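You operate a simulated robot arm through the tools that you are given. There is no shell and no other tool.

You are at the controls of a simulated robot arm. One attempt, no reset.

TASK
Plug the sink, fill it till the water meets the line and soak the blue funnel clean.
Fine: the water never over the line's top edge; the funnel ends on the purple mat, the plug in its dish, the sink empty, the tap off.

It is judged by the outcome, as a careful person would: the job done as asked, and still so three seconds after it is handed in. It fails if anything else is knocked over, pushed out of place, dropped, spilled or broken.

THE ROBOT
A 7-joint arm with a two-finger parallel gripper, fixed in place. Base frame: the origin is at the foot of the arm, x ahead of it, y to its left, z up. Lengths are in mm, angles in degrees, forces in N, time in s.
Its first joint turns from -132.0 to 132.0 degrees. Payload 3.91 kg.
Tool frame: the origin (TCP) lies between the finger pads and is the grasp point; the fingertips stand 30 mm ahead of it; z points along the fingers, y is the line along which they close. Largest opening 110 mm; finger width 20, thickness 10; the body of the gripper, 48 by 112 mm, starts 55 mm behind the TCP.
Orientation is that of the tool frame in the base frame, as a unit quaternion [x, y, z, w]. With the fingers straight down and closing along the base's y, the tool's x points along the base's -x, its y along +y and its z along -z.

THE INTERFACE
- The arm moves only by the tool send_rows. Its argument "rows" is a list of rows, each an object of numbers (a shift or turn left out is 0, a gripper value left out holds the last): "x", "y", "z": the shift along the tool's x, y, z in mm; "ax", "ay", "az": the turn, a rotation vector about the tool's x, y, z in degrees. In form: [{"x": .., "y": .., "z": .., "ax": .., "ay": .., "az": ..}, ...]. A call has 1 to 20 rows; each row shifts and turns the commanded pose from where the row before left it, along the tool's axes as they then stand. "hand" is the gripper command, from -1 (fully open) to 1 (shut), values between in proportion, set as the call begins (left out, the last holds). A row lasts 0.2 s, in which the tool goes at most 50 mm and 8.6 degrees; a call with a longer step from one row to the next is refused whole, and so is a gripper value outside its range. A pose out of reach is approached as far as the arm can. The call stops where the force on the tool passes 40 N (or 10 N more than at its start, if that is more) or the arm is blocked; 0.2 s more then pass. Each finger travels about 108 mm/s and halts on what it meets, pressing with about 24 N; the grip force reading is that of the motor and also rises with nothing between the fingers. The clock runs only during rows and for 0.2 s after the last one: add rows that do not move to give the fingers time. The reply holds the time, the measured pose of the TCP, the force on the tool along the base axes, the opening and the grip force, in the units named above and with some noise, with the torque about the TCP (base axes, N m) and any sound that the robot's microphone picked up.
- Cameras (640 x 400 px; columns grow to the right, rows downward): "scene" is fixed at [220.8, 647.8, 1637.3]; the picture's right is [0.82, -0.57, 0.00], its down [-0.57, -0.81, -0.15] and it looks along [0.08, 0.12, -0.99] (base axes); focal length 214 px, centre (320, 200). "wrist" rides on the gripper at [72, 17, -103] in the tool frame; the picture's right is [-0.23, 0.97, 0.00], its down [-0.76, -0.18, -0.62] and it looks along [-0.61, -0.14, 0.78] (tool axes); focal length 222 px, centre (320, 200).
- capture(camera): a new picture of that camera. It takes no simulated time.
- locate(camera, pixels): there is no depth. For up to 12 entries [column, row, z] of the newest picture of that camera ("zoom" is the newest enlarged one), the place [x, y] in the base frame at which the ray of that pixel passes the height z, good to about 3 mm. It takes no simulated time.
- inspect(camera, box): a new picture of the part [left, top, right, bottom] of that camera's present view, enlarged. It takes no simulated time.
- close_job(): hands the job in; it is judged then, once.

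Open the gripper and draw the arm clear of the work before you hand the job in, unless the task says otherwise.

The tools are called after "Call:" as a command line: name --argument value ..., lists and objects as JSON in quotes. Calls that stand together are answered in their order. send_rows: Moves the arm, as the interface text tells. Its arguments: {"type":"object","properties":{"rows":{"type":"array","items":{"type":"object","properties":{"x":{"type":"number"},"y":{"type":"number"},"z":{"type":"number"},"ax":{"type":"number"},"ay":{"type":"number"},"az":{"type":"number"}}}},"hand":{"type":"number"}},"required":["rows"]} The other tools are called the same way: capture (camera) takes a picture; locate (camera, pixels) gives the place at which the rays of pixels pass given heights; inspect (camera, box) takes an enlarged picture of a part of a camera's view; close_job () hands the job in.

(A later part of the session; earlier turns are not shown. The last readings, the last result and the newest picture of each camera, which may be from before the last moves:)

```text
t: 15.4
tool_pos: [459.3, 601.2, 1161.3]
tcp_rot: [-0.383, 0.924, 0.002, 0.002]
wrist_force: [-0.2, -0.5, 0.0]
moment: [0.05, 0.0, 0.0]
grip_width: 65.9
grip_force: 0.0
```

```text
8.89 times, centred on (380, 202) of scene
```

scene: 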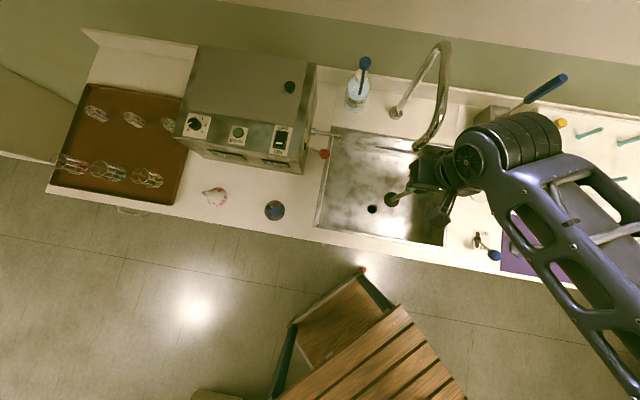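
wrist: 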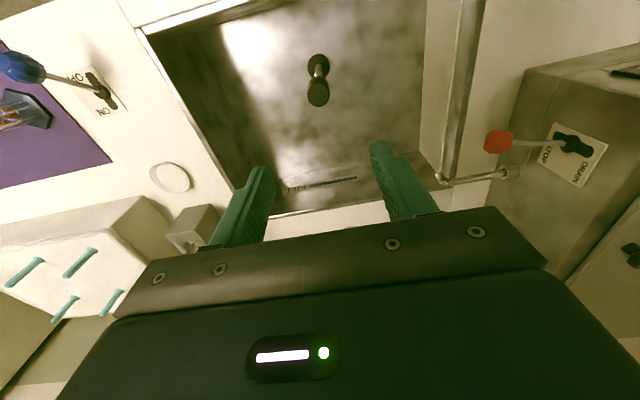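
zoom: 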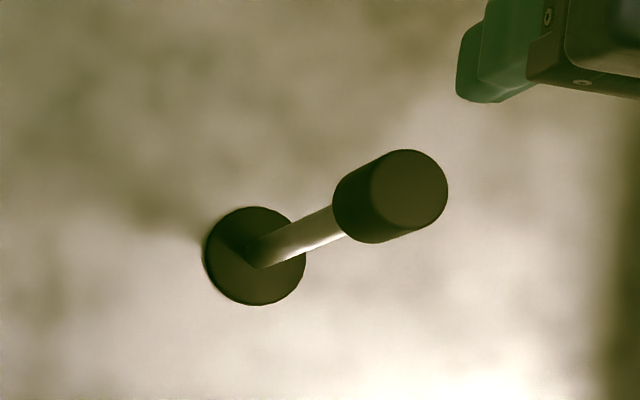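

The plug stands vertical over the drain with its handle top near z≈950. Next I'll move to the tap lever (knob near (619,285,960)), closing the fingers on the way, and look at it closely.

Call:
send_rows --rows '[{"x": 15.8, "y": -36.2}, {"x": 15.8, "y": -36.2}, {"x": 15.8, "y": -36.2}, {"x": 15.8, "y": -36.2}, {"x": 15.8, "y": -36.2}, {"x": 15.8, "y": -36.2}, {"x": 15.8, "y": -36.2}, {"x": 15.8, "y": -36.2}, {"x": 15.8, "y": -36.2}, {}]' --hand 1

Call:
capture --camera "wrist"

Call:
inspect --camera "wrist" --box '[260, 60, 400, 170]'

Call:
inspect --camera "scene" --box '[460, 220, 520, 275]'

```text
t: 17.6
tool_pos: [589.7, 267.5, 1156.3]
tcp_rot: [-0.384, 0.923, 0.001, 0.003]
wrist_force: [0.0, -0.2, -0.2]
moment: [0.03, 0.0, 0.0]
grip_width: 0.0
grip_force: 24.0
```

```text
taken
```

wrist: 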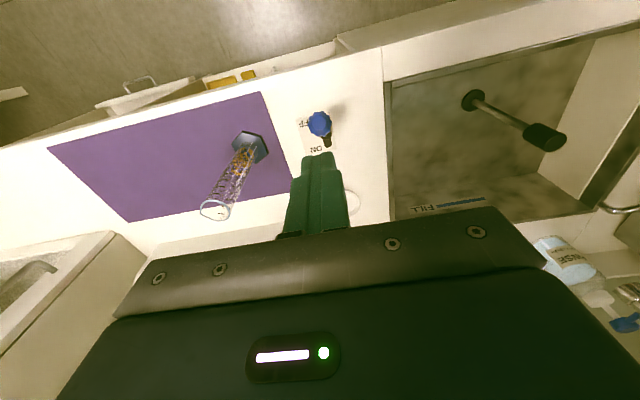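

```text
3.64 times, centred on (330, 115) of wrist
```

zoom: 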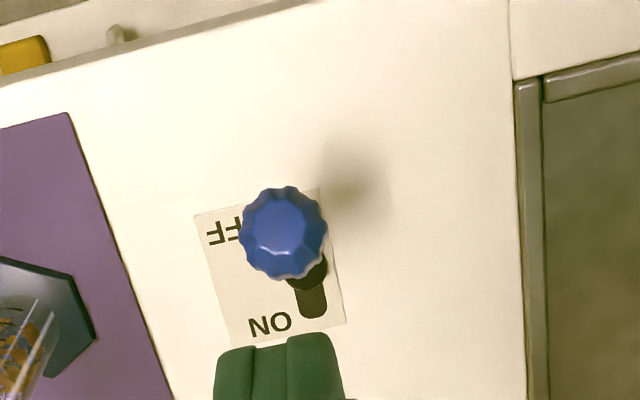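

```text
7.27 times, centred on (490, 248) of scene
```

zoom: 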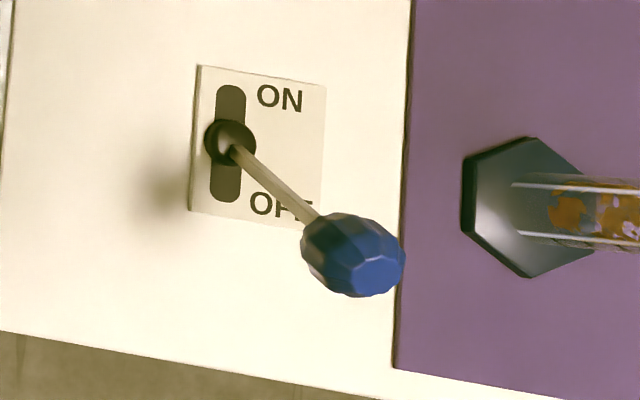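

The wrist view shows the knob at (319.9,124.1) leaning toward OFF (front), with the slot running toward ON (back). I'll triangulate knob and pivot with the two cameras.

Call:
locate --camera "wrist" --pixels '[[319.9, 124.1, 940], [319.9, 124.1, 950], [319.9, 124.1, 960], [319.9, 124.1, 970], [326, 135, 910], [326, 135, 900], [327.5, 145, 900], [316, 151, 900]]'

Call:
locate --camera "scene" --pixels '[[494.5, 255.6, 940], [494.5, 255.6, 950], [494.5, 255.6, 960], [494.5, 255.6, 970], [477.6, 239.8, 905], [477.8, 233, 900], [477, 247.5, 900], [501, 272, 900]]'

```text
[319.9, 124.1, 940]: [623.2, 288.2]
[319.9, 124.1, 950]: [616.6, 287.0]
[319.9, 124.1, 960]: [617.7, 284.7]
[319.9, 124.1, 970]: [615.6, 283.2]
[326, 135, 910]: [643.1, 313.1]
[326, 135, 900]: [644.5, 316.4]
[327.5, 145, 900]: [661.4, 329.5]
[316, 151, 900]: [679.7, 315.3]
```

```text
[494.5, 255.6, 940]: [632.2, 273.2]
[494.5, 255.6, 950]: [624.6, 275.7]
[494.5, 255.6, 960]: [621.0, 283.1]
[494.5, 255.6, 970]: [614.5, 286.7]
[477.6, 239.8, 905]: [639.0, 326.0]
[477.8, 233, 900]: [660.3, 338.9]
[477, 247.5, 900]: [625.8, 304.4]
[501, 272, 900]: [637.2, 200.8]
```

Knob centre is about (617,285,966), slot midpoint about (643,321,900), slot direction ≈(0.71,0.71). I'll lower the closed fingers about 45 mm in front of the knob, ready to push it back toward ON.

Call:
send_rows --rows '[{"x": 12, "y": -5}, {"z": 40}, {"z": 45}, {"z": 45}, {"z": 45}, {"z": 6}, {}]'

Call:
capture --camera "wrist"

Call:
inspect --camera "scene" --box '[460, 215, 560, 285]'

```text
t: 19.2
tool_pos: [584.5, 259.6, 977.6]
tcp_rot: [-0.382, 0.924, 0.002, 0.003]
wrist_force: [0.4, -0.2, -0.6]
moment: [0.02, -0.01, 0.02]
grip_width: 0.0
grip_force: 24.2
```

```text
taken
```

wrist: 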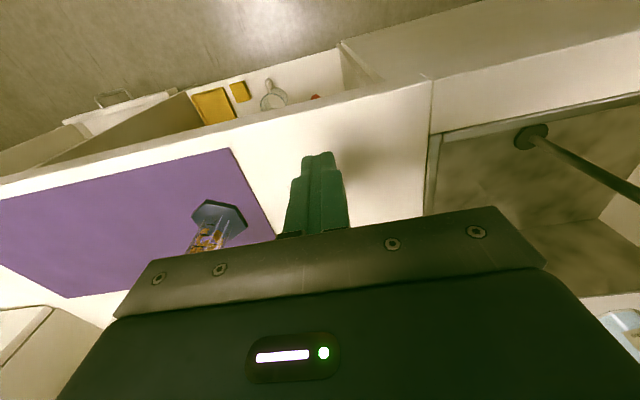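

```text
5.71 times, centred on (510, 250) of scene
```

zoom: 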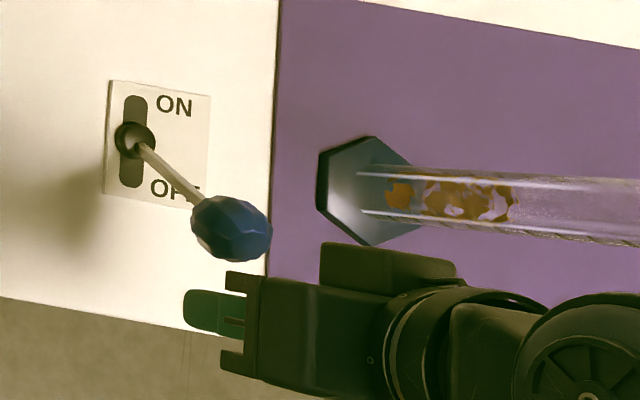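

The fingers stand just in front of the knob (scene zoom (215,310) vs knob (230,230)). I'll push back along the slot in steps toward ON.

Call:
send_rows --rows '[{"x": -20}, {"x": -20}, {"x": -15}, {"x": -15}, {"x": -15}]'

Call:
inspect --camera "scene" --box '[460, 215, 560, 285]'

Call:
capture --camera "scene"

```text
t: 19.9
tool_pos: [615.3, 289.5, 983.1]
tcp_rot: [-0.384, 0.923, 0.002, 0.005]
wrist_force: [-8.6, -4.0, 22.8]
moment: [0.06, -0.29, -0.02]
grip_width: 0.0
grip_force: 24.1
stopped in row 3: the force on the tool passed its limit at 54 N (the readings are from after the stop); the commanded pose is now the measured one
```

```text
5.71 times, centred on (510, 250) of scene
```

zoom: 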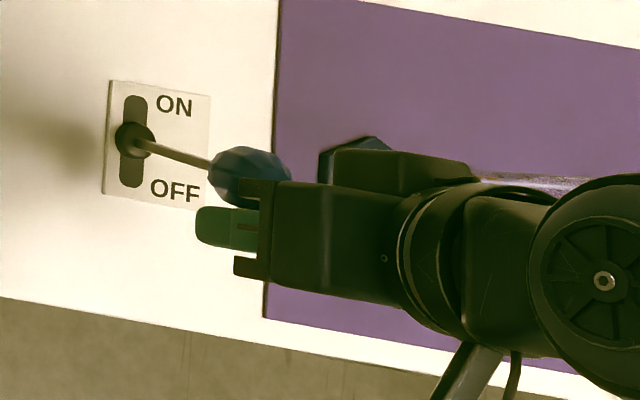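

```text
taken
```

scene: 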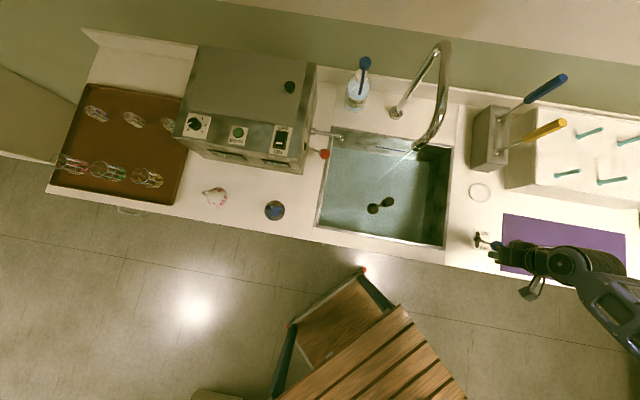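

The lever moved to about upright and water is already running (stream at (416,150), water sheen in the sink). I'll look at the level right away.

Call:
inspect --camera "scene" --box '[310, 120, 470, 250]'

Call:
inspect --camera "scene" --box '[355, 130, 435, 180]'

Call:
capture --camera "wrist"

```text
3.08 times, centred on (390, 185) of scene
```

zoom: 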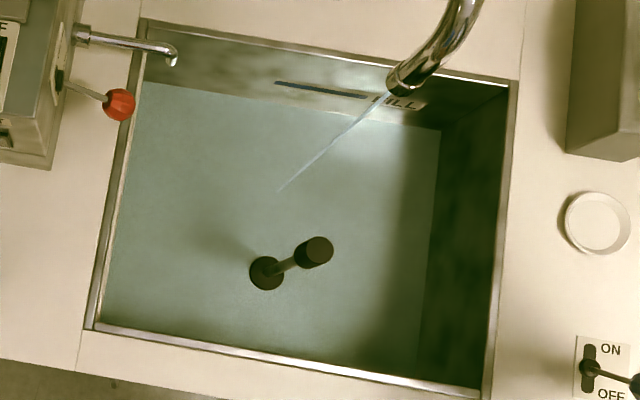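

```text
8.00 times, centred on (395, 155) of scene
```

zoom: 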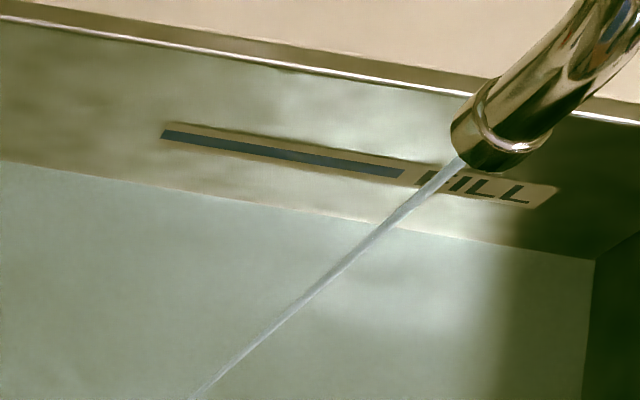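

```text
taken
```

wrist: 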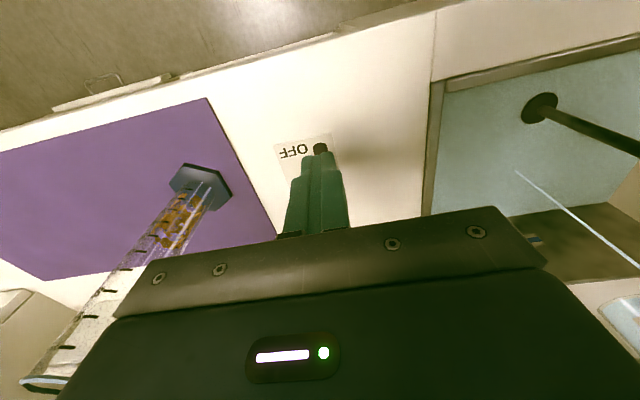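

The level is only a film at the floor so far (wall-floor edge still at its original place), so the flow has just begun with the lever near upright. I'll back the fingers off the knob and rise, then measure how the level grows.

Call:
send_rows --rows '[{"x": 20}, {"x": 10, "z": -35}, {"z": -45}]'

Call:
inspect --camera "scene" --box '[355, 130, 435, 180]'

Call:
inspect --camera "scene" --box '[460, 215, 560, 285]'

```text
t: 20.7
tool_pos: [593.3, 267.4, 1060.6]
tcp_rot: [-0.384, 0.923, 0.002, 0.005]
wrist_force: [0.8, -0.6, 0.3]
moment: [0.0, 0.03, 0.03]
grip_width: 0.0
grip_force: 24.6
```

```text
8.00 times, centred on (395, 155) of scene
```

zoom: 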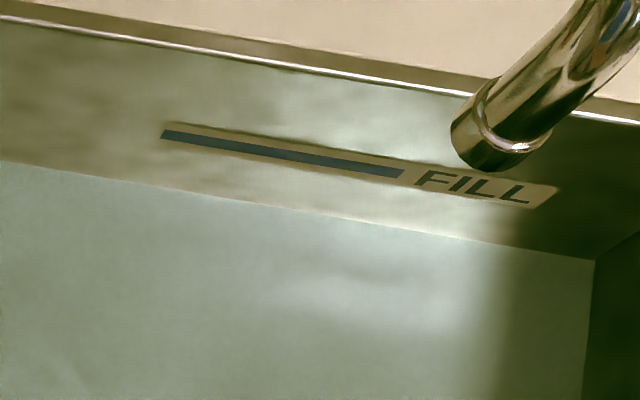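

```text
5.71 times, centred on (510, 250) of scene
```

zoom: 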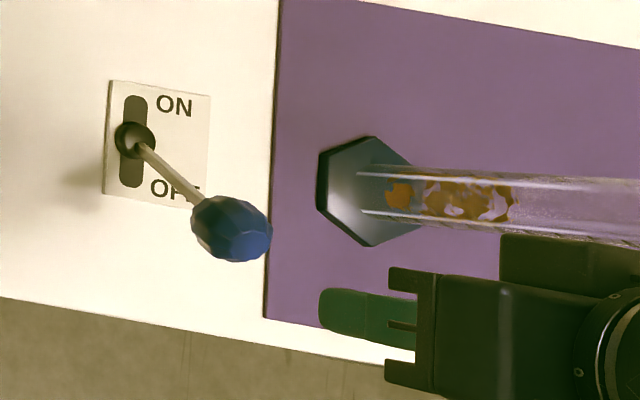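

The lever sprang back to OFF and the stream stopped; a thin film remains, which gives me a leak test. I'll wait two seconds and see whether the film stays.

Call:
send_rows --rows '[{}, {}, {}, {}, {}, {}, {}, {}, {}, {}]'

Call:
inspect --camera "scene" --box '[310, 120, 470, 250]'

Call:
inspect --camera "scene" --box '[355, 130, 435, 180]'

```text
t: 22.9
tool_pos: [592.1, 267.0, 1060.7]
tcp_rot: [-0.383, 0.924, 0.001, 0.004]
wrist_force: [0.2, 0.2, -0.1]
moment: [0.0, 0.01, -0.02]
grip_width: 0.0
grip_force: 24.3
```

```text
3.08 times, centred on (390, 185) of scene
```

zoom: 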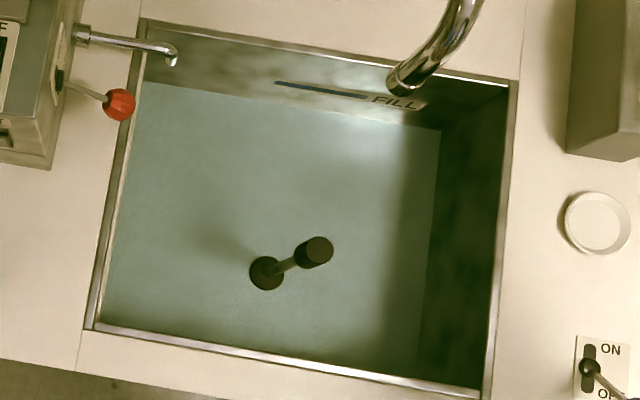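

```text
8.00 times, centred on (395, 155) of scene
```

zoom: 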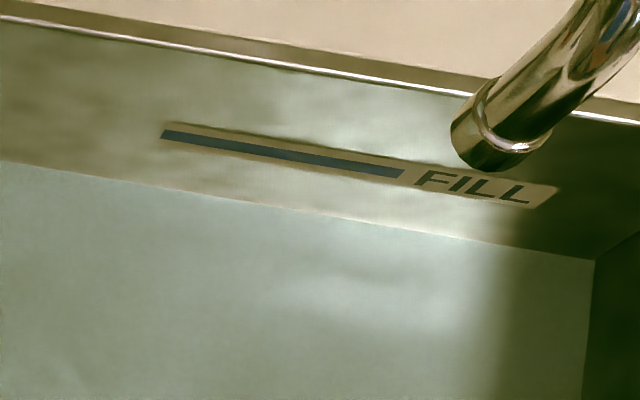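

The film stays, so the plug holds. To control the lever both ways without repositioning, I'll turn the tool 90° so the two fingers straddle the knob front and back, opened to ~62 mm.

Call:
send_rows --rows '[{"az": 8.2}, {"az": 8.2}, {"az": 8.2}, {"az": 8.2}, {"az": 8.2}, {"az": 8.2}, {"az": 8.2}, {"az": 8.2}, {"az": 8.2}, {"az": 8.2}, {"az": 8.0}, {"x": -5, "y": 30}, {}]' --hand -0.13

Call:
capture --camera "wrist"

Call:
inspect --camera "scene" --box '[440, 195, 580, 295]'

```text
t: 25.7
tool_pos: [620.4, 285.4, 1060.5]
tcp_rot: [0.383, 0.924, 0.004, 0.001]
wrist_force: [0.1, -0.1, 0.2]
moment: [0.02, 0.0, 0.01]
grip_width: 62.2
grip_force: 0.1
```

```text
taken
```

wrist: 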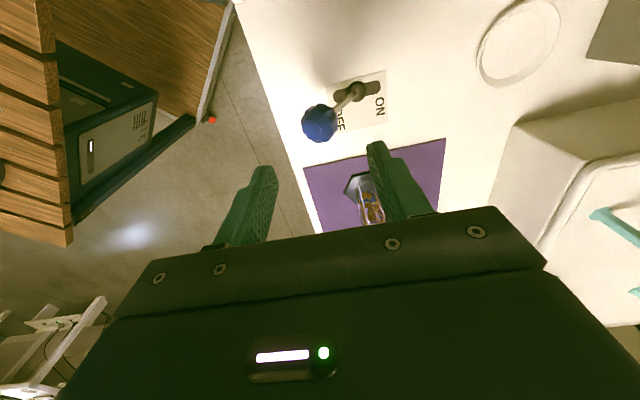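

```text
4.00 times, centred on (510, 245) of scene
```

zoom: 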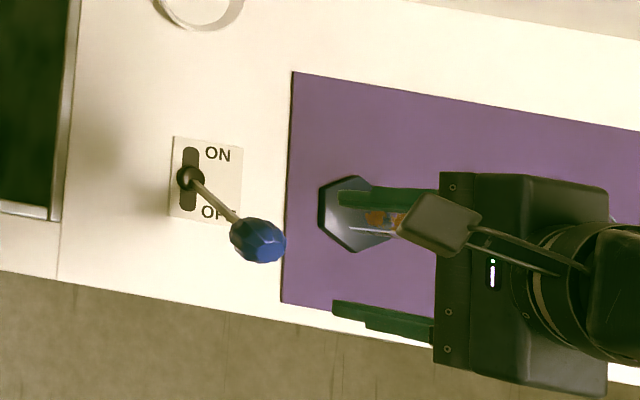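

The knob sits at wrist (319,122), within ~6 mm of the tool axis. I'll shift 5 mm along tool x and descend so the fingers straddle the knob.

Call:
send_rows --rows '[{"x": 5, "z": 28}, {"z": 28}, {"z": 28}, {}]'

Call:
capture --camera "wrist"

Call:
inspect --camera "scene" --box '[440, 195, 580, 295]'

```text
t: 26.7
tool_pos: [615.8, 291.3, 975.4]
tcp_rot: [0.382, 0.924, 0.004, 0.002]
wrist_force: [-0.9, -0.6, 0.5]
moment: [-0.01, -0.03, 0.01]
grip_width: 61.9
grip_force: 0.1
```

```text
taken
```

wrist: 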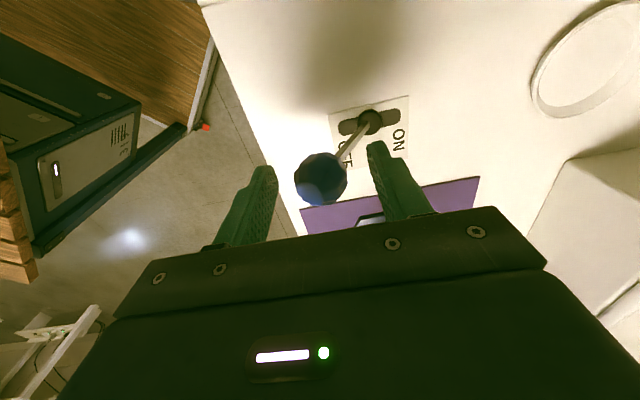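

```text
4.00 times, centred on (510, 245) of scene
```

zoom: 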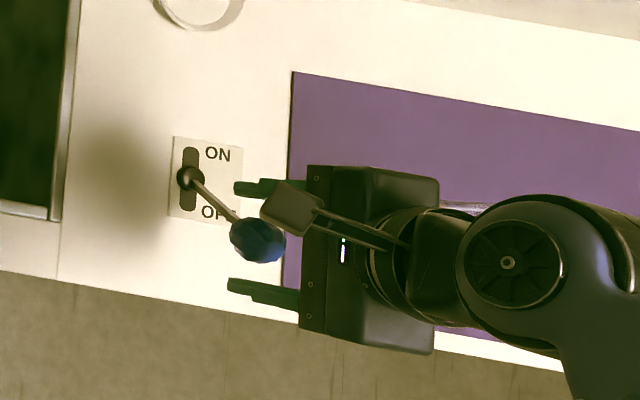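

The knob is centred between the fingers. I'll now move back along the slot, rising with the knob's arc, to push the lever over centre to ON.

Call:
send_rows --rows '[{"y": 16}, {"y": 8, "z": -4}, {"y": 8, "z": -3.5}, {"y": 8, "z": -2.6}, {"y": 8, "z": -1.6}, {"y": 8, "z": -0.8}, {"y": 8}]'

Call:
inspect --camera "scene" --box '[440, 195, 580, 295]'

Call:
inspect --camera "scene" --box '[355, 130, 435, 180]'

```text
t: 28.3
tool_pos: [661.8, 334.0, 989.9]
tcp_rot: [0.382, 0.924, 0.005, 0.002]
wrist_force: [1.5, 1.3, 0.0]
moment: [0.04, 0.0, 0.0]
grip_width: 62.8
grip_force: 1.0
```

```text
4.00 times, centred on (510, 245) of scene
```

zoom: 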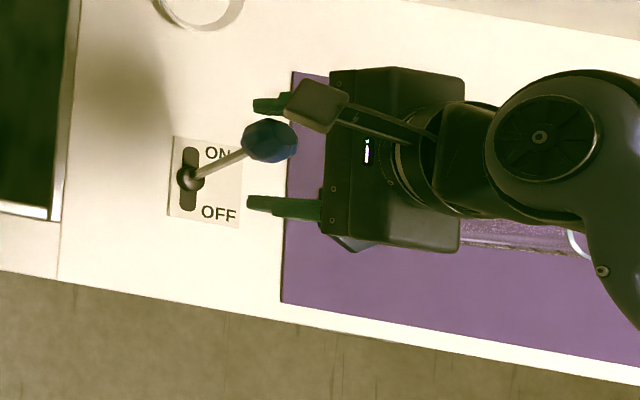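

```text
8.00 times, centred on (395, 155) of scene
```

zoom: 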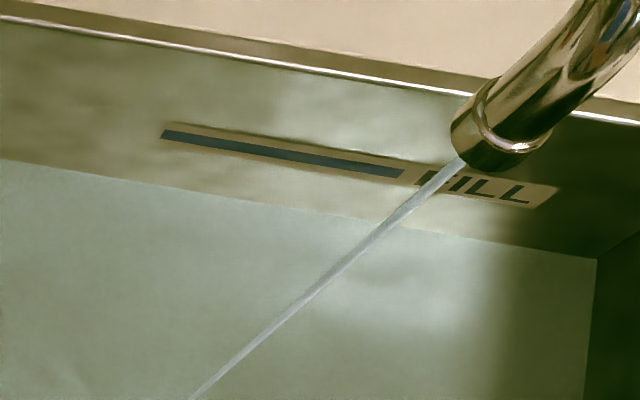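

The lever is over to ON (knob against the back finger) and the stream is stronger. I'll ease the hand 12 mm back so it doesn't press on the knob, wait ~2 s and measure the rise.

Call:
send_rows --rows '[{"y": 12}, {}, {}, {}, {}, {}, {}, {}, {}]'

Call:
inspect --camera "scene" --box '[355, 130, 435, 180]'

Call:
inspect --camera "scene" --box '[440, 195, 580, 295]'

```text
t: 30.3
tool_pos: [670.9, 344.0, 988.9]
tcp_rot: [0.382, 0.924, 0.005, 0.001]
wrist_force: [0.6, 0.5, -0.4]
moment: [0.03, -0.03, 0.02]
grip_width: 62.9
grip_force: 0.6
```

```text
8.00 times, centred on (395, 155) of scene
```

zoom: 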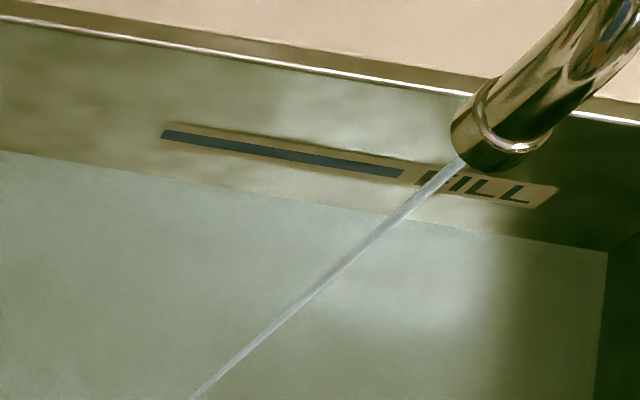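

```text
4.00 times, centred on (510, 245) of scene
```

zoom: 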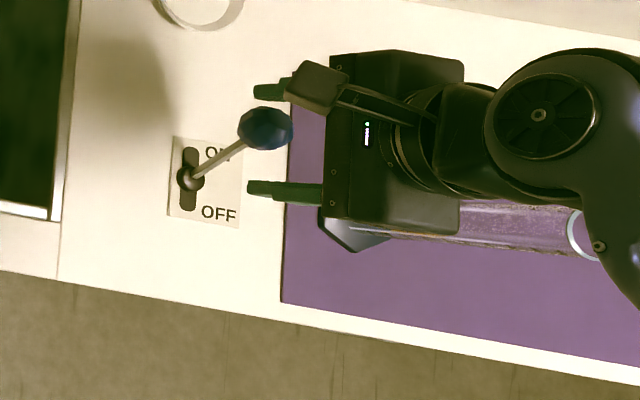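

The waterline moved about 7 px (8x zoom) in 2 s, with ~38 px left to the line's lower edge, so roughly 11 s remain. I'll wait 4 s and re-measure.

Call:
send_rows --rows '[{}, {}, {}, {}, {}, {}, {}, {}, {}, {}, {}, {}, {}, {}, {}, {}, {}, {}, {}]'

Call:
inspect --camera "scene" --box '[355, 130, 435, 180]'

Call:
inspect --camera "scene" --box '[310, 120, 470, 250]'

```text
t: 34.3
tool_pos: [669.6, 344.0, 989.3]
tcp_rot: [0.382, 0.924, 0.004, 0.001]
wrist_force: [1.0, 0.6, 0.6]
moment: [0.04, -0.05, 0.03]
grip_width: 62.8
grip_force: 1.2
```

```text
8.00 times, centred on (395, 155) of scene
```

zoom: 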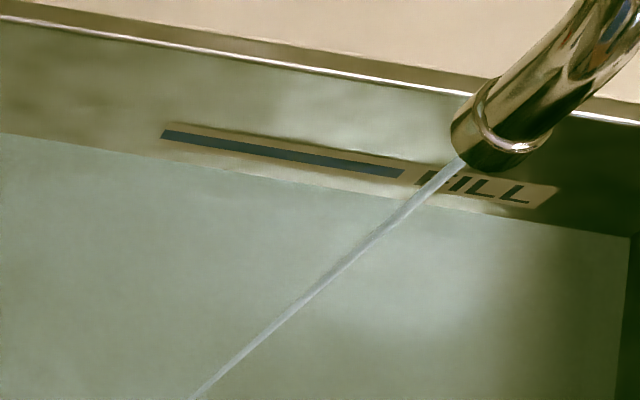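

```text
3.08 times, centred on (390, 185) of scene
```

zoom: 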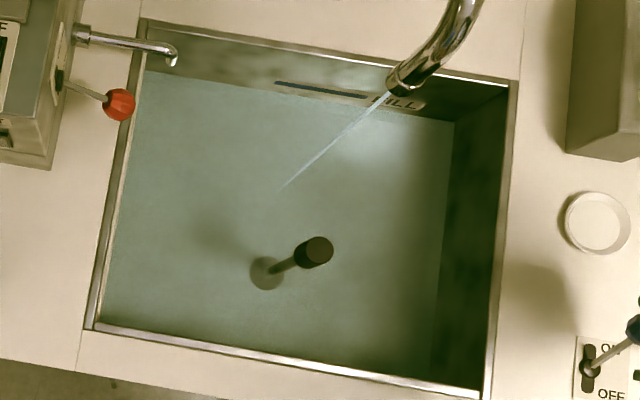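

The waterline at the line's left end (col 160) is now near row 160 versus the line's lower edge near row 140, so ~5 s remain. I'll wait 3 s and re-measure at higher zoom.

Call:
send_rows --rows '[{}, {}, {}, {}, {}, {}, {}, {}, {}, {}, {}, {}, {}, {}]'

Call:
inspect --camera "scene" --box '[355, 130, 435, 180]'

Call:
inspect --camera "scene" --box '[370, 138, 402, 158]'

```text
t: 37.3
tool_pos: [669.7, 342.7, 988.9]
tcp_rot: [0.382, 0.924, 0.003, 0.001]
wrist_force: [0.6, 0.9, 0.3]
moment: [0.03, -0.01, -0.01]
grip_width: 62.7
grip_force: 0.4
```

```text
8.00 times, centred on (395, 155) of scene
```

zoom: 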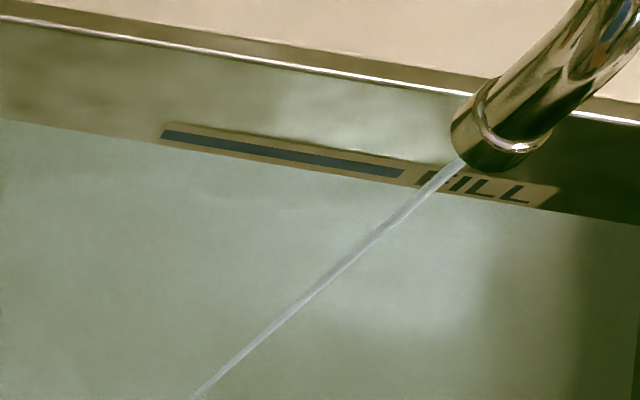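

```text
16.00 times, centred on (386, 148) of scene
```

zoom: 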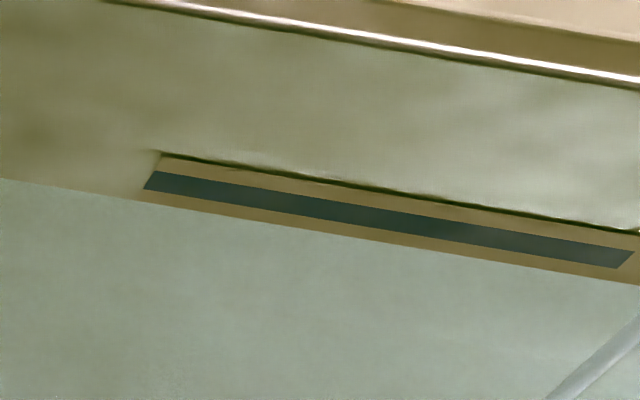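

At 16x zoom the waterline is ~13 px under the line's lower edge, and the blue line is ~20 px thick; the water rises ~9 px/s at this zoom. I'll lower the hand a touch, then push the lever back to OFF now so the level ends inside the line.

Call:
send_rows --rows '[{"z": 5}, {"z": 5}, {}, {"y": -10}, {"y": -10, "z": -4}, {"y": -10, "z": -4}, {"y": -10, "z": -3}, {"y": -10, "z": -1}, {"y": -10}, {"y": -10}, {"y": -8}]'

Call:
inspect --camera "scene" --box '[370, 138, 402, 158]'

Call:
inspect --camera "scene" --box '[440, 195, 580, 295]'

Call:
inspect --camera "scene" --box '[355, 130, 435, 180]'

```text
t: 39.7
tool_pos: [615.1, 288.1, 989.9]
tcp_rot: [0.383, 0.924, 0.004, 0.002]
wrist_force: [0.6, -0.1, -1.0]
moment: [-0.03, -0.01, -0.03]
grip_width: 62.3
grip_force: 0.0
```

```text
16.00 times, centred on (386, 148) of scene
```

zoom: 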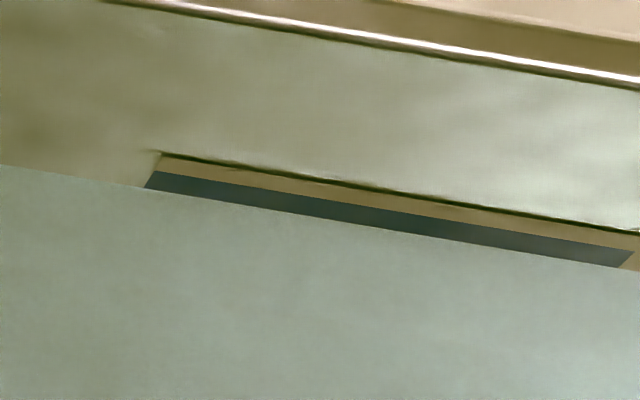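

```text
4.00 times, centred on (510, 245) of scene
```

zoom: 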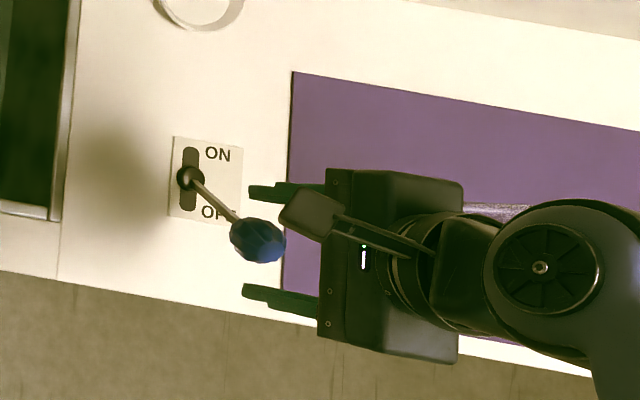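

```text
8.00 times, centred on (395, 155) of scene
```

zoom: 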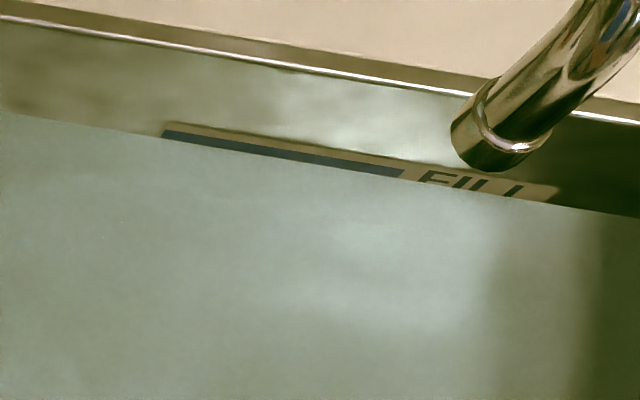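

The lever is back at OFF, the stream has stopped, and the waterline just touches the line's lower edge. To be clearly meeting the line, I'll give a brief partial push of the lever (it springs back from there) for a small top-up.

Call:
send_rows --rows '[{"z": 12}, {"y": 16}, {"y": 12, "z": -4}, {"y": 10, "z": -3}, {"y": -12, "z": 3}, {"y": -26, "z": 4}]'

Call:
inspect --camera "scene" --box '[370, 138, 402, 158]'

Call:
inspect --camera "scene" --box '[440, 195, 580, 295]'

```text
t: 41.1
tool_pos: [613.7, 286.9, 980.4]
tcp_rot: [0.381, 0.924, 0.003, 0.003]
wrist_force: [-0.1, 1.6, -1.1]
moment: [0.02, 0.0, 0.03]
grip_width: 62.3
grip_force: 0.1
```

```text
16.00 times, centred on (386, 148) of scene
```

zoom: 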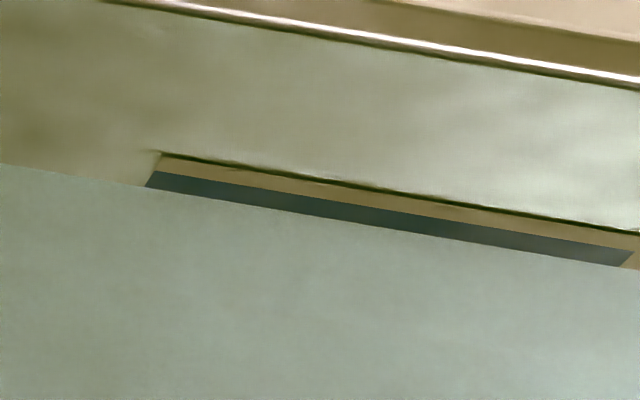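

```text
4.00 times, centred on (510, 245) of scene
```

zoom: 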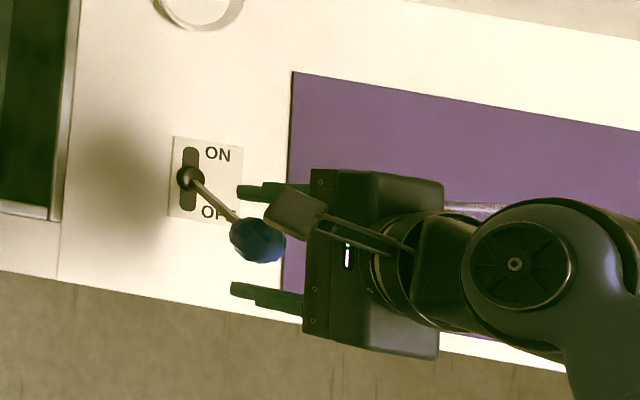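

The level rose about 1 px (16x), just inside the line's lower edge. I'll repeat the partial push slightly deeper with a short hold to bring it a little further into the line.

Call:
send_rows --rows '[{"y": 18}, {"y": 12, "z": -4}, {"y": 10, "z": -3}, {"y": 4}, {}, {"y": -16, "z": 3}, {"y": -28, "z": 4}]'

Call:
inspect --camera "scene" --box '[370, 138, 402, 158]'

Call:
inspect --camera "scene" --box '[440, 195, 580, 295]'

```text
t: 42.7
tool_pos: [614.6, 288.8, 978.9]
tcp_rot: [0.382, 0.924, 0.004, 0.002]
wrist_force: [0.1, 0.9, -0.6]
moment: [0.0, 0.02, 0.03]
grip_width: 62.5
grip_force: 0.1
```

```text
16.00 times, centred on (386, 148) of scene
```

zoom: 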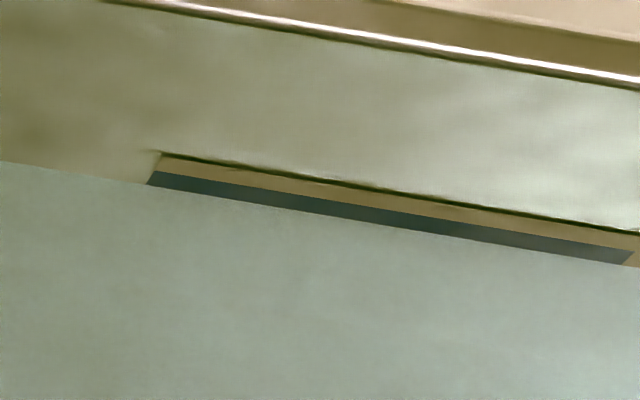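

```text
4.00 times, centred on (510, 245) of scene
```

zoom: 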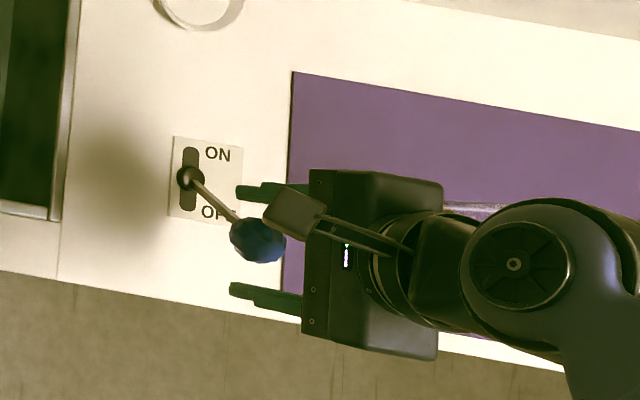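

The waterline now sits about 4 px into the 20 px-thick line, lever OFF. I'll raise the hand off the knob, and check the machine's position near the funnel before travelling there.

Call:
send_rows --rows '[{"z": -40}, {"z": -45}, {"z": -45}, {"z": -45}, {}]'

Call:
locate --camera "scene" --pixels '[[302, 175, 900], [182.6, 142.5, 900], [312, 64, 1100], [274.6, 210.5, 900], [268.75, 207.75, 985], [268.75, 207.75, 995], [215, 197, 900], [324, 154, 1000]]'

Call:
inspect --camera "scene" --box '[310, 120, 470, 250]'

```text
t: 43.9
tool_pos: [613.2, 287.1, 1154.2]
tcp_rot: [0.382, 0.924, 0.004, 0.002]
wrist_force: [0.2, 0.6, 0.0]
moment: [0.0, -0.03, 0.0]
grip_width: 61.9
grip_force: 0.2
```

```text
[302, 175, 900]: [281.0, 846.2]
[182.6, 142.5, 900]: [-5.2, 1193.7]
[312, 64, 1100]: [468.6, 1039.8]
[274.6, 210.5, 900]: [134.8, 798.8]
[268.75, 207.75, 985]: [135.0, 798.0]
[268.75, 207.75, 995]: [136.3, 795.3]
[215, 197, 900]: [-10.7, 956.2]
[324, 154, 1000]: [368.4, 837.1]
```

```text
3.08 times, centred on (390, 185) of scene
```

zoom: 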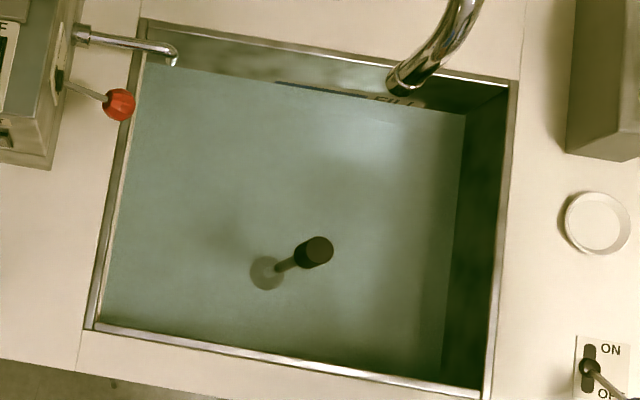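

The funnel axis is at about (135,798) with its stem top near z≈988, ~143 mm clear of the machine. I'll rotate back 90° and travel toward it at height.

Call:
send_rows --rows '[{"az": -8.2}, {"az": -8.2}, {"az": -8.2}, {"az": -8.2}, {"az": -8.2}, {"az": -8.2}, {"az": -8.2}, {"az": -8.2}, {"az": -8.2}, {"az": -8.2}, {"az": -8.0}, {"x": -1.6, "y": 43.7}, {"x": -1.6, "y": 43.7}, {"x": -1.6, "y": 43.7}, {"x": -1.6, "y": 43.7}, {"x": -1.6, "y": 43.7}, {"x": -1.6, "y": 43.7}, {"x": -1.6, "y": 43.7}, {"x": -1.6, "y": 43.7}, {}]' --hand 0.1

Call:
capture --camera "scene"

Call:
capture --camera "wrist"

```text
t: 48.1
tool_pos: [374.4, 543.0, 1156.1]
tcp_rot: [-0.383, 0.924, 0.002, 0.004]
wrist_force: [-0.4, -0.2, 0.3]
moment: [-0.01, 0.02, 0.01]
grip_width: 49.5
grip_force: 0.0
```

```text
taken
```

scene: 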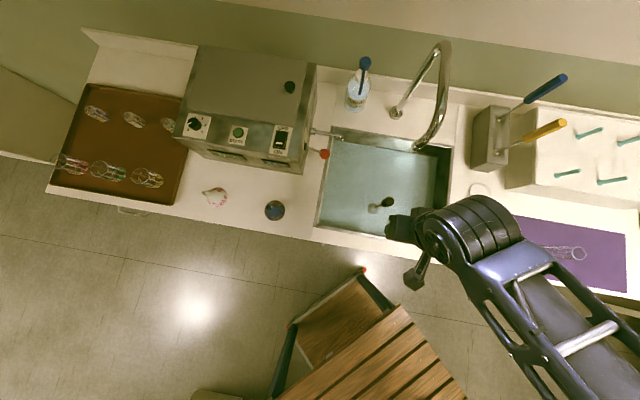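

```text
taken
```

wrist: 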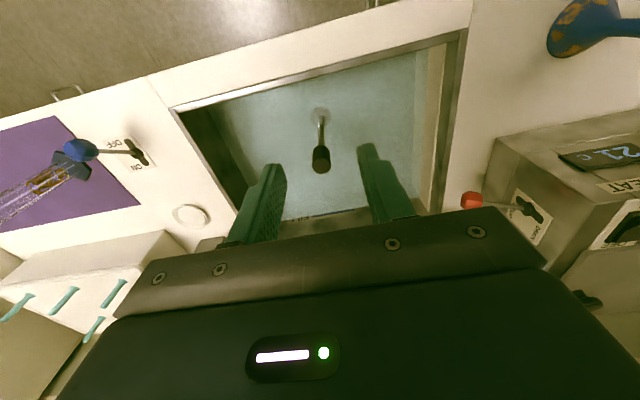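

The path is clear; I'll go the remaining ~350 mm to above the funnel.

Call:
send_rows --rows '[{"x": -1.5, "y": 43.7}, {"x": -1.5, "y": 43.7}, {"x": -1.5, "y": 43.7}, {"x": -1.5, "y": 43.7}, {"x": -1.5, "y": 43.7}, {"x": -1.5, "y": 43.7}, {"x": -1.5, "y": 43.7}, {"x": -1.5, "y": 43.7}, {}]'

Call:
capture --camera "wrist"

Call:
inspect --camera "wrist" --box '[260, 70, 380, 180]'

Call:
inspect --camera "scene" --box '[200, 130, 340, 250]'

```text
t: 50.1
tool_pos: [137.2, 797.6, 1153.1]
tcp_rot: [-0.383, 0.924, 0.001, 0.005]
wrist_force: [-1.3, 0.7, -0.7]
moment: [-0.01, 0.02, 0.0]
grip_width: 49.6
grip_force: 0.1
```

```text
taken
```

wrist: 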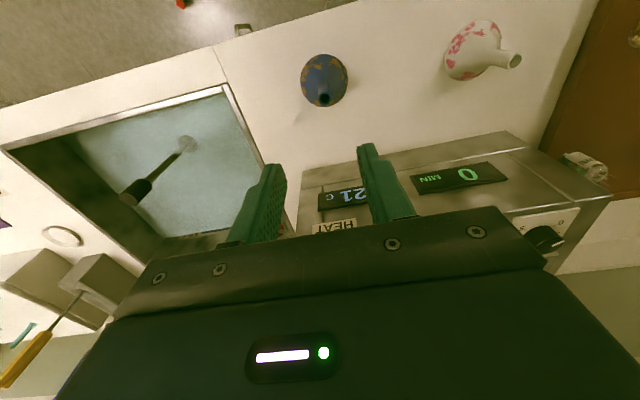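

```text
3.64 times, centred on (320, 125) of wrist
```

zoom: 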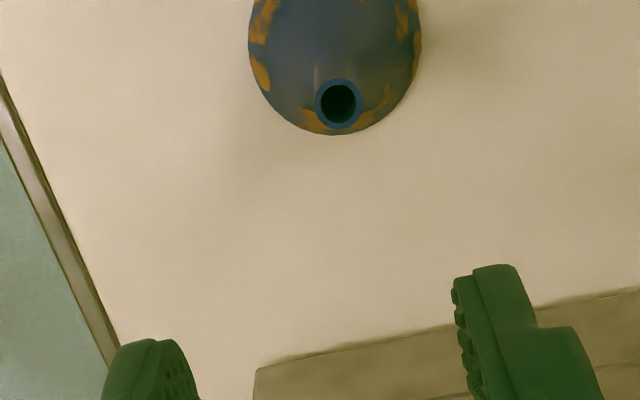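

```text
3.33 times, centred on (270, 190) of scene
```

zoom: 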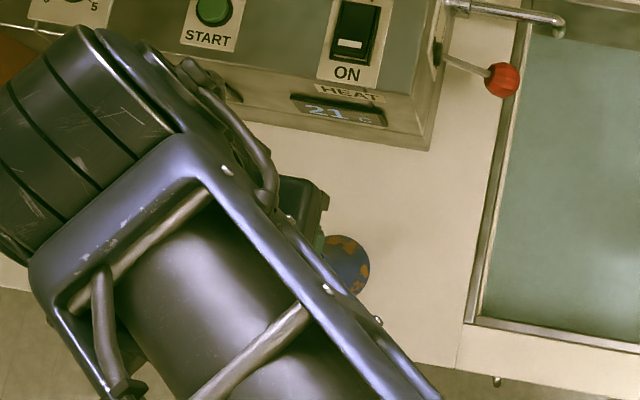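

The stem mouth shows at wrist (325,98), a few mm off the tool axis. I'll locate it at candidate heights.

Call:
locate --camera "wrist" --pixels '[[325.2, 98.4, 1000], [325.2, 98.4, 990], [325.2, 98.4, 980], [325.2, 98.4, 970], [325, 80, 900]]'

Call:
inspect --camera "wrist" --box '[290, 40, 360, 115]'

```text
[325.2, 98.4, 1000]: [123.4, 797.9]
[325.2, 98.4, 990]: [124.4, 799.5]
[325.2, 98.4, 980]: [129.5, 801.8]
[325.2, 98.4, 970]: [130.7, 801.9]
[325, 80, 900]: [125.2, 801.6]
```

```text
5.33 times, centred on (325, 78) of wrist
```

zoom: 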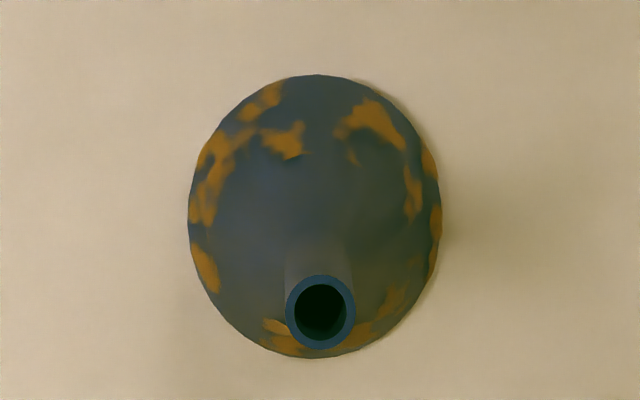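

The two cameras put the funnel axis at about (128–135, 800). I'll shift part-way and descend to just above the stem for a close look.

Call:
send_rows --rows '[{"x": 4, "y": 7.8, "z": 20}, {"z": 45}, {"z": 45}, {}]'

Call:
inspect --camera "wrist" --box '[240, 80, 400, 220]'

Call:
inspect --camera "scene" --box '[230, 170, 310, 240]'

```text
t: 51.1
tool_pos: [130.4, 800.2, 1043.0]
tcp_rot: [-0.383, 0.924, 0.001, 0.004]
wrist_force: [-0.1, 0.0, -0.3]
moment: [-0.02, 0.0, -0.01]
grip_width: 49.5
grip_force: 0.0
```

```text
2.86 times, centred on (320, 150) of wrist
```

zoom: 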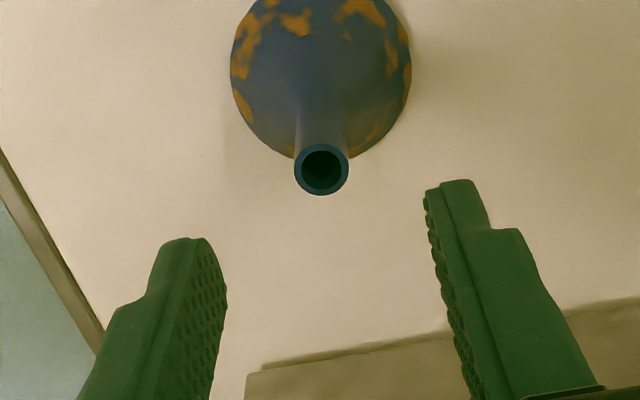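

```text
5.71 times, centred on (270, 205) of scene
```

zoom: 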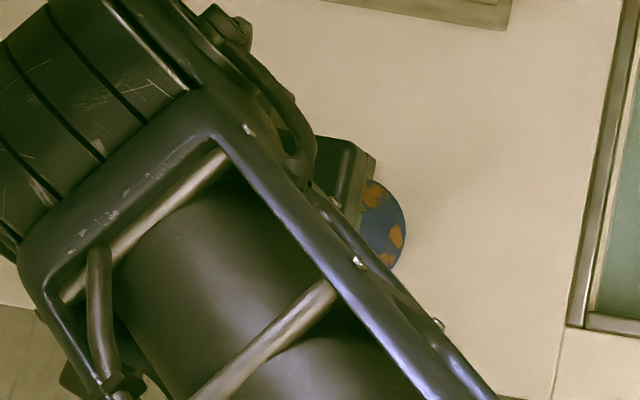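

Combining both heights, the stem top is at z≈979, about 2.5 mm along tool x. I'll shift, descend so the pads surround the stem (tips ≈ z 942), and check.

Call:
send_rows --rows '[{"x": 2.5, "z": 20}, {"z": 26}, {"z": 25}, {}]'

Call:
inspect --camera "wrist" --box '[240, 80, 400, 220]'

```text
t: 52.1
tool_pos: [128.1, 799.3, 972.4]
tcp_rot: [-0.383, 0.924, 0.002, 0.003]
wrist_force: [-0.2, 0.2, 0.1]
moment: [-0.01, -0.02, 0.01]
grip_width: 49.5
grip_force: 0.0
```

```text
2.86 times, centred on (320, 150) of wrist
```

zoom: 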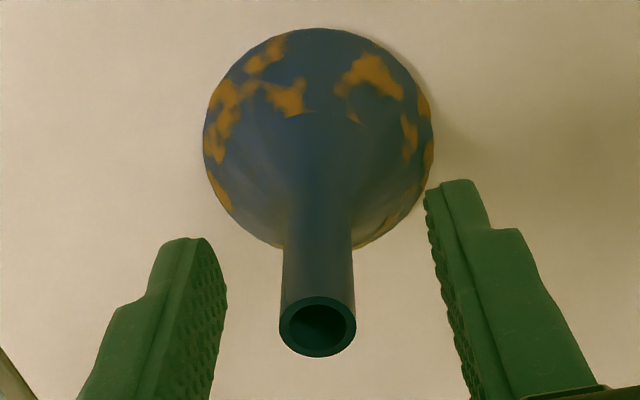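

The stem is centred between the pads, with the cone starting below the fingertips. I'll close on it.

Call:
send_rows --rows '[{}, {}, {}, {}]' --hand 1

Call:
inspect --camera "wrist" --box '[240, 80, 400, 220]'

```text
t: 53.1
tool_pos: [127.2, 801.9, 972.8]
tcp_rot: [-0.383, 0.924, 0.001, 0.004]
wrist_force: [-0.2, 1.0, -0.5]
moment: [0.04, 0.04, 0.01]
grip_width: 14.6
grip_force: 23.8
```

```text
2.86 times, centred on (320, 150) of wrist
```

zoom: 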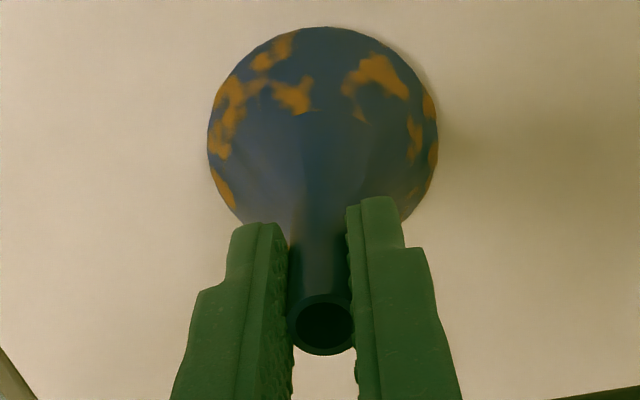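

Gripped at 14.6 mm. I'll lift the funnel 75 mm and carry it over the left side of the sink at about (380,700), clear of plug and faucet.

Call:
send_rows --rows '[{"z": -15}, {"z": -30}, {"z": -30}, {"x": -15.4, "y": -35.7}, {"x": -15.4, "y": -35.7}, {"x": -15.4, "y": -35.7}, {"x": -15.4, "y": -35.7}, {"x": -15.4, "y": -35.7}, {"x": -15.4, "y": -35.7}, {"x": -15.4, "y": -35.7}, {}]'

Call:
capture --camera "wrist"

Call:
capture --camera "scene"

```text
t: 55.5
tool_pos: [378.9, 700.0, 1050.1]
tcp_rot: [-0.384, 0.923, 0.002, 0.004]
wrist_force: [-0.4, 0.3, 0.0]
moment: [0.02, 0.0, -0.02]
grip_width: 14.7
grip_force: 24.2
```

```text
taken
```

wrist: 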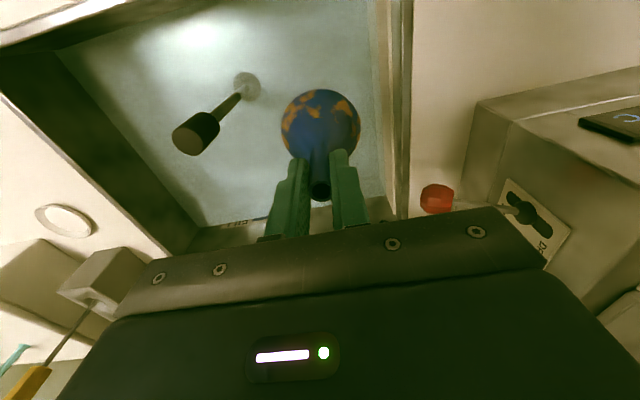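

```text
taken
```

scene: 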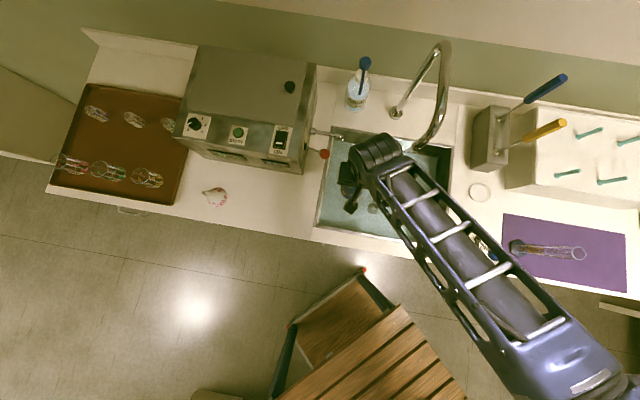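

Funnel hangs over clear water, with the plug at wrist (215,115) and red lever well to the side. I'll lower it in steps toward the floor.

Call:
send_rows --rows '[{"z": 40}, {"z": 40}, {"z": 40}, {"z": 40}, {"z": 30}, {}]'

Call:
capture --camera "wrist"

Call:
capture --camera "scene"

```text
t: 56.9
tool_pos: [380.3, 700.9, 858.4]
tcp_rot: [-0.384, 0.923, 0.001, 0.004]
wrist_force: [-0.7, 0.1, -1.0]
moment: [-0.01, 0.01, 0.0]
grip_width: 14.3
grip_force: 24.1
```

```text
taken
```

wrist: 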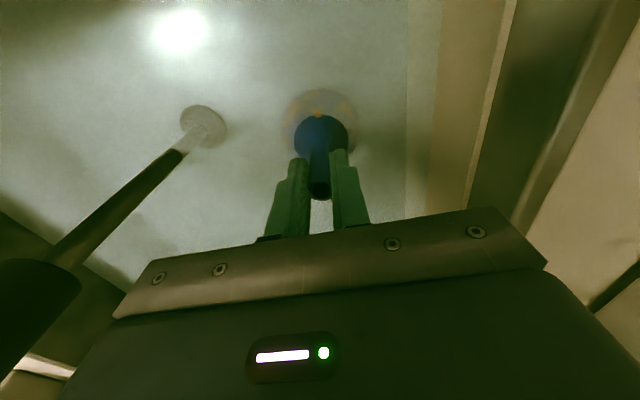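

```text
taken
```

scene: 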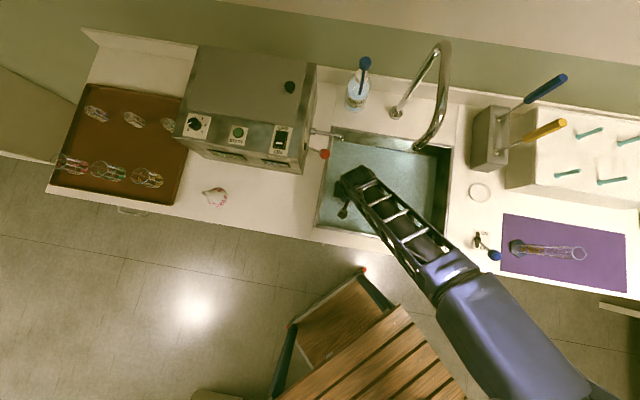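

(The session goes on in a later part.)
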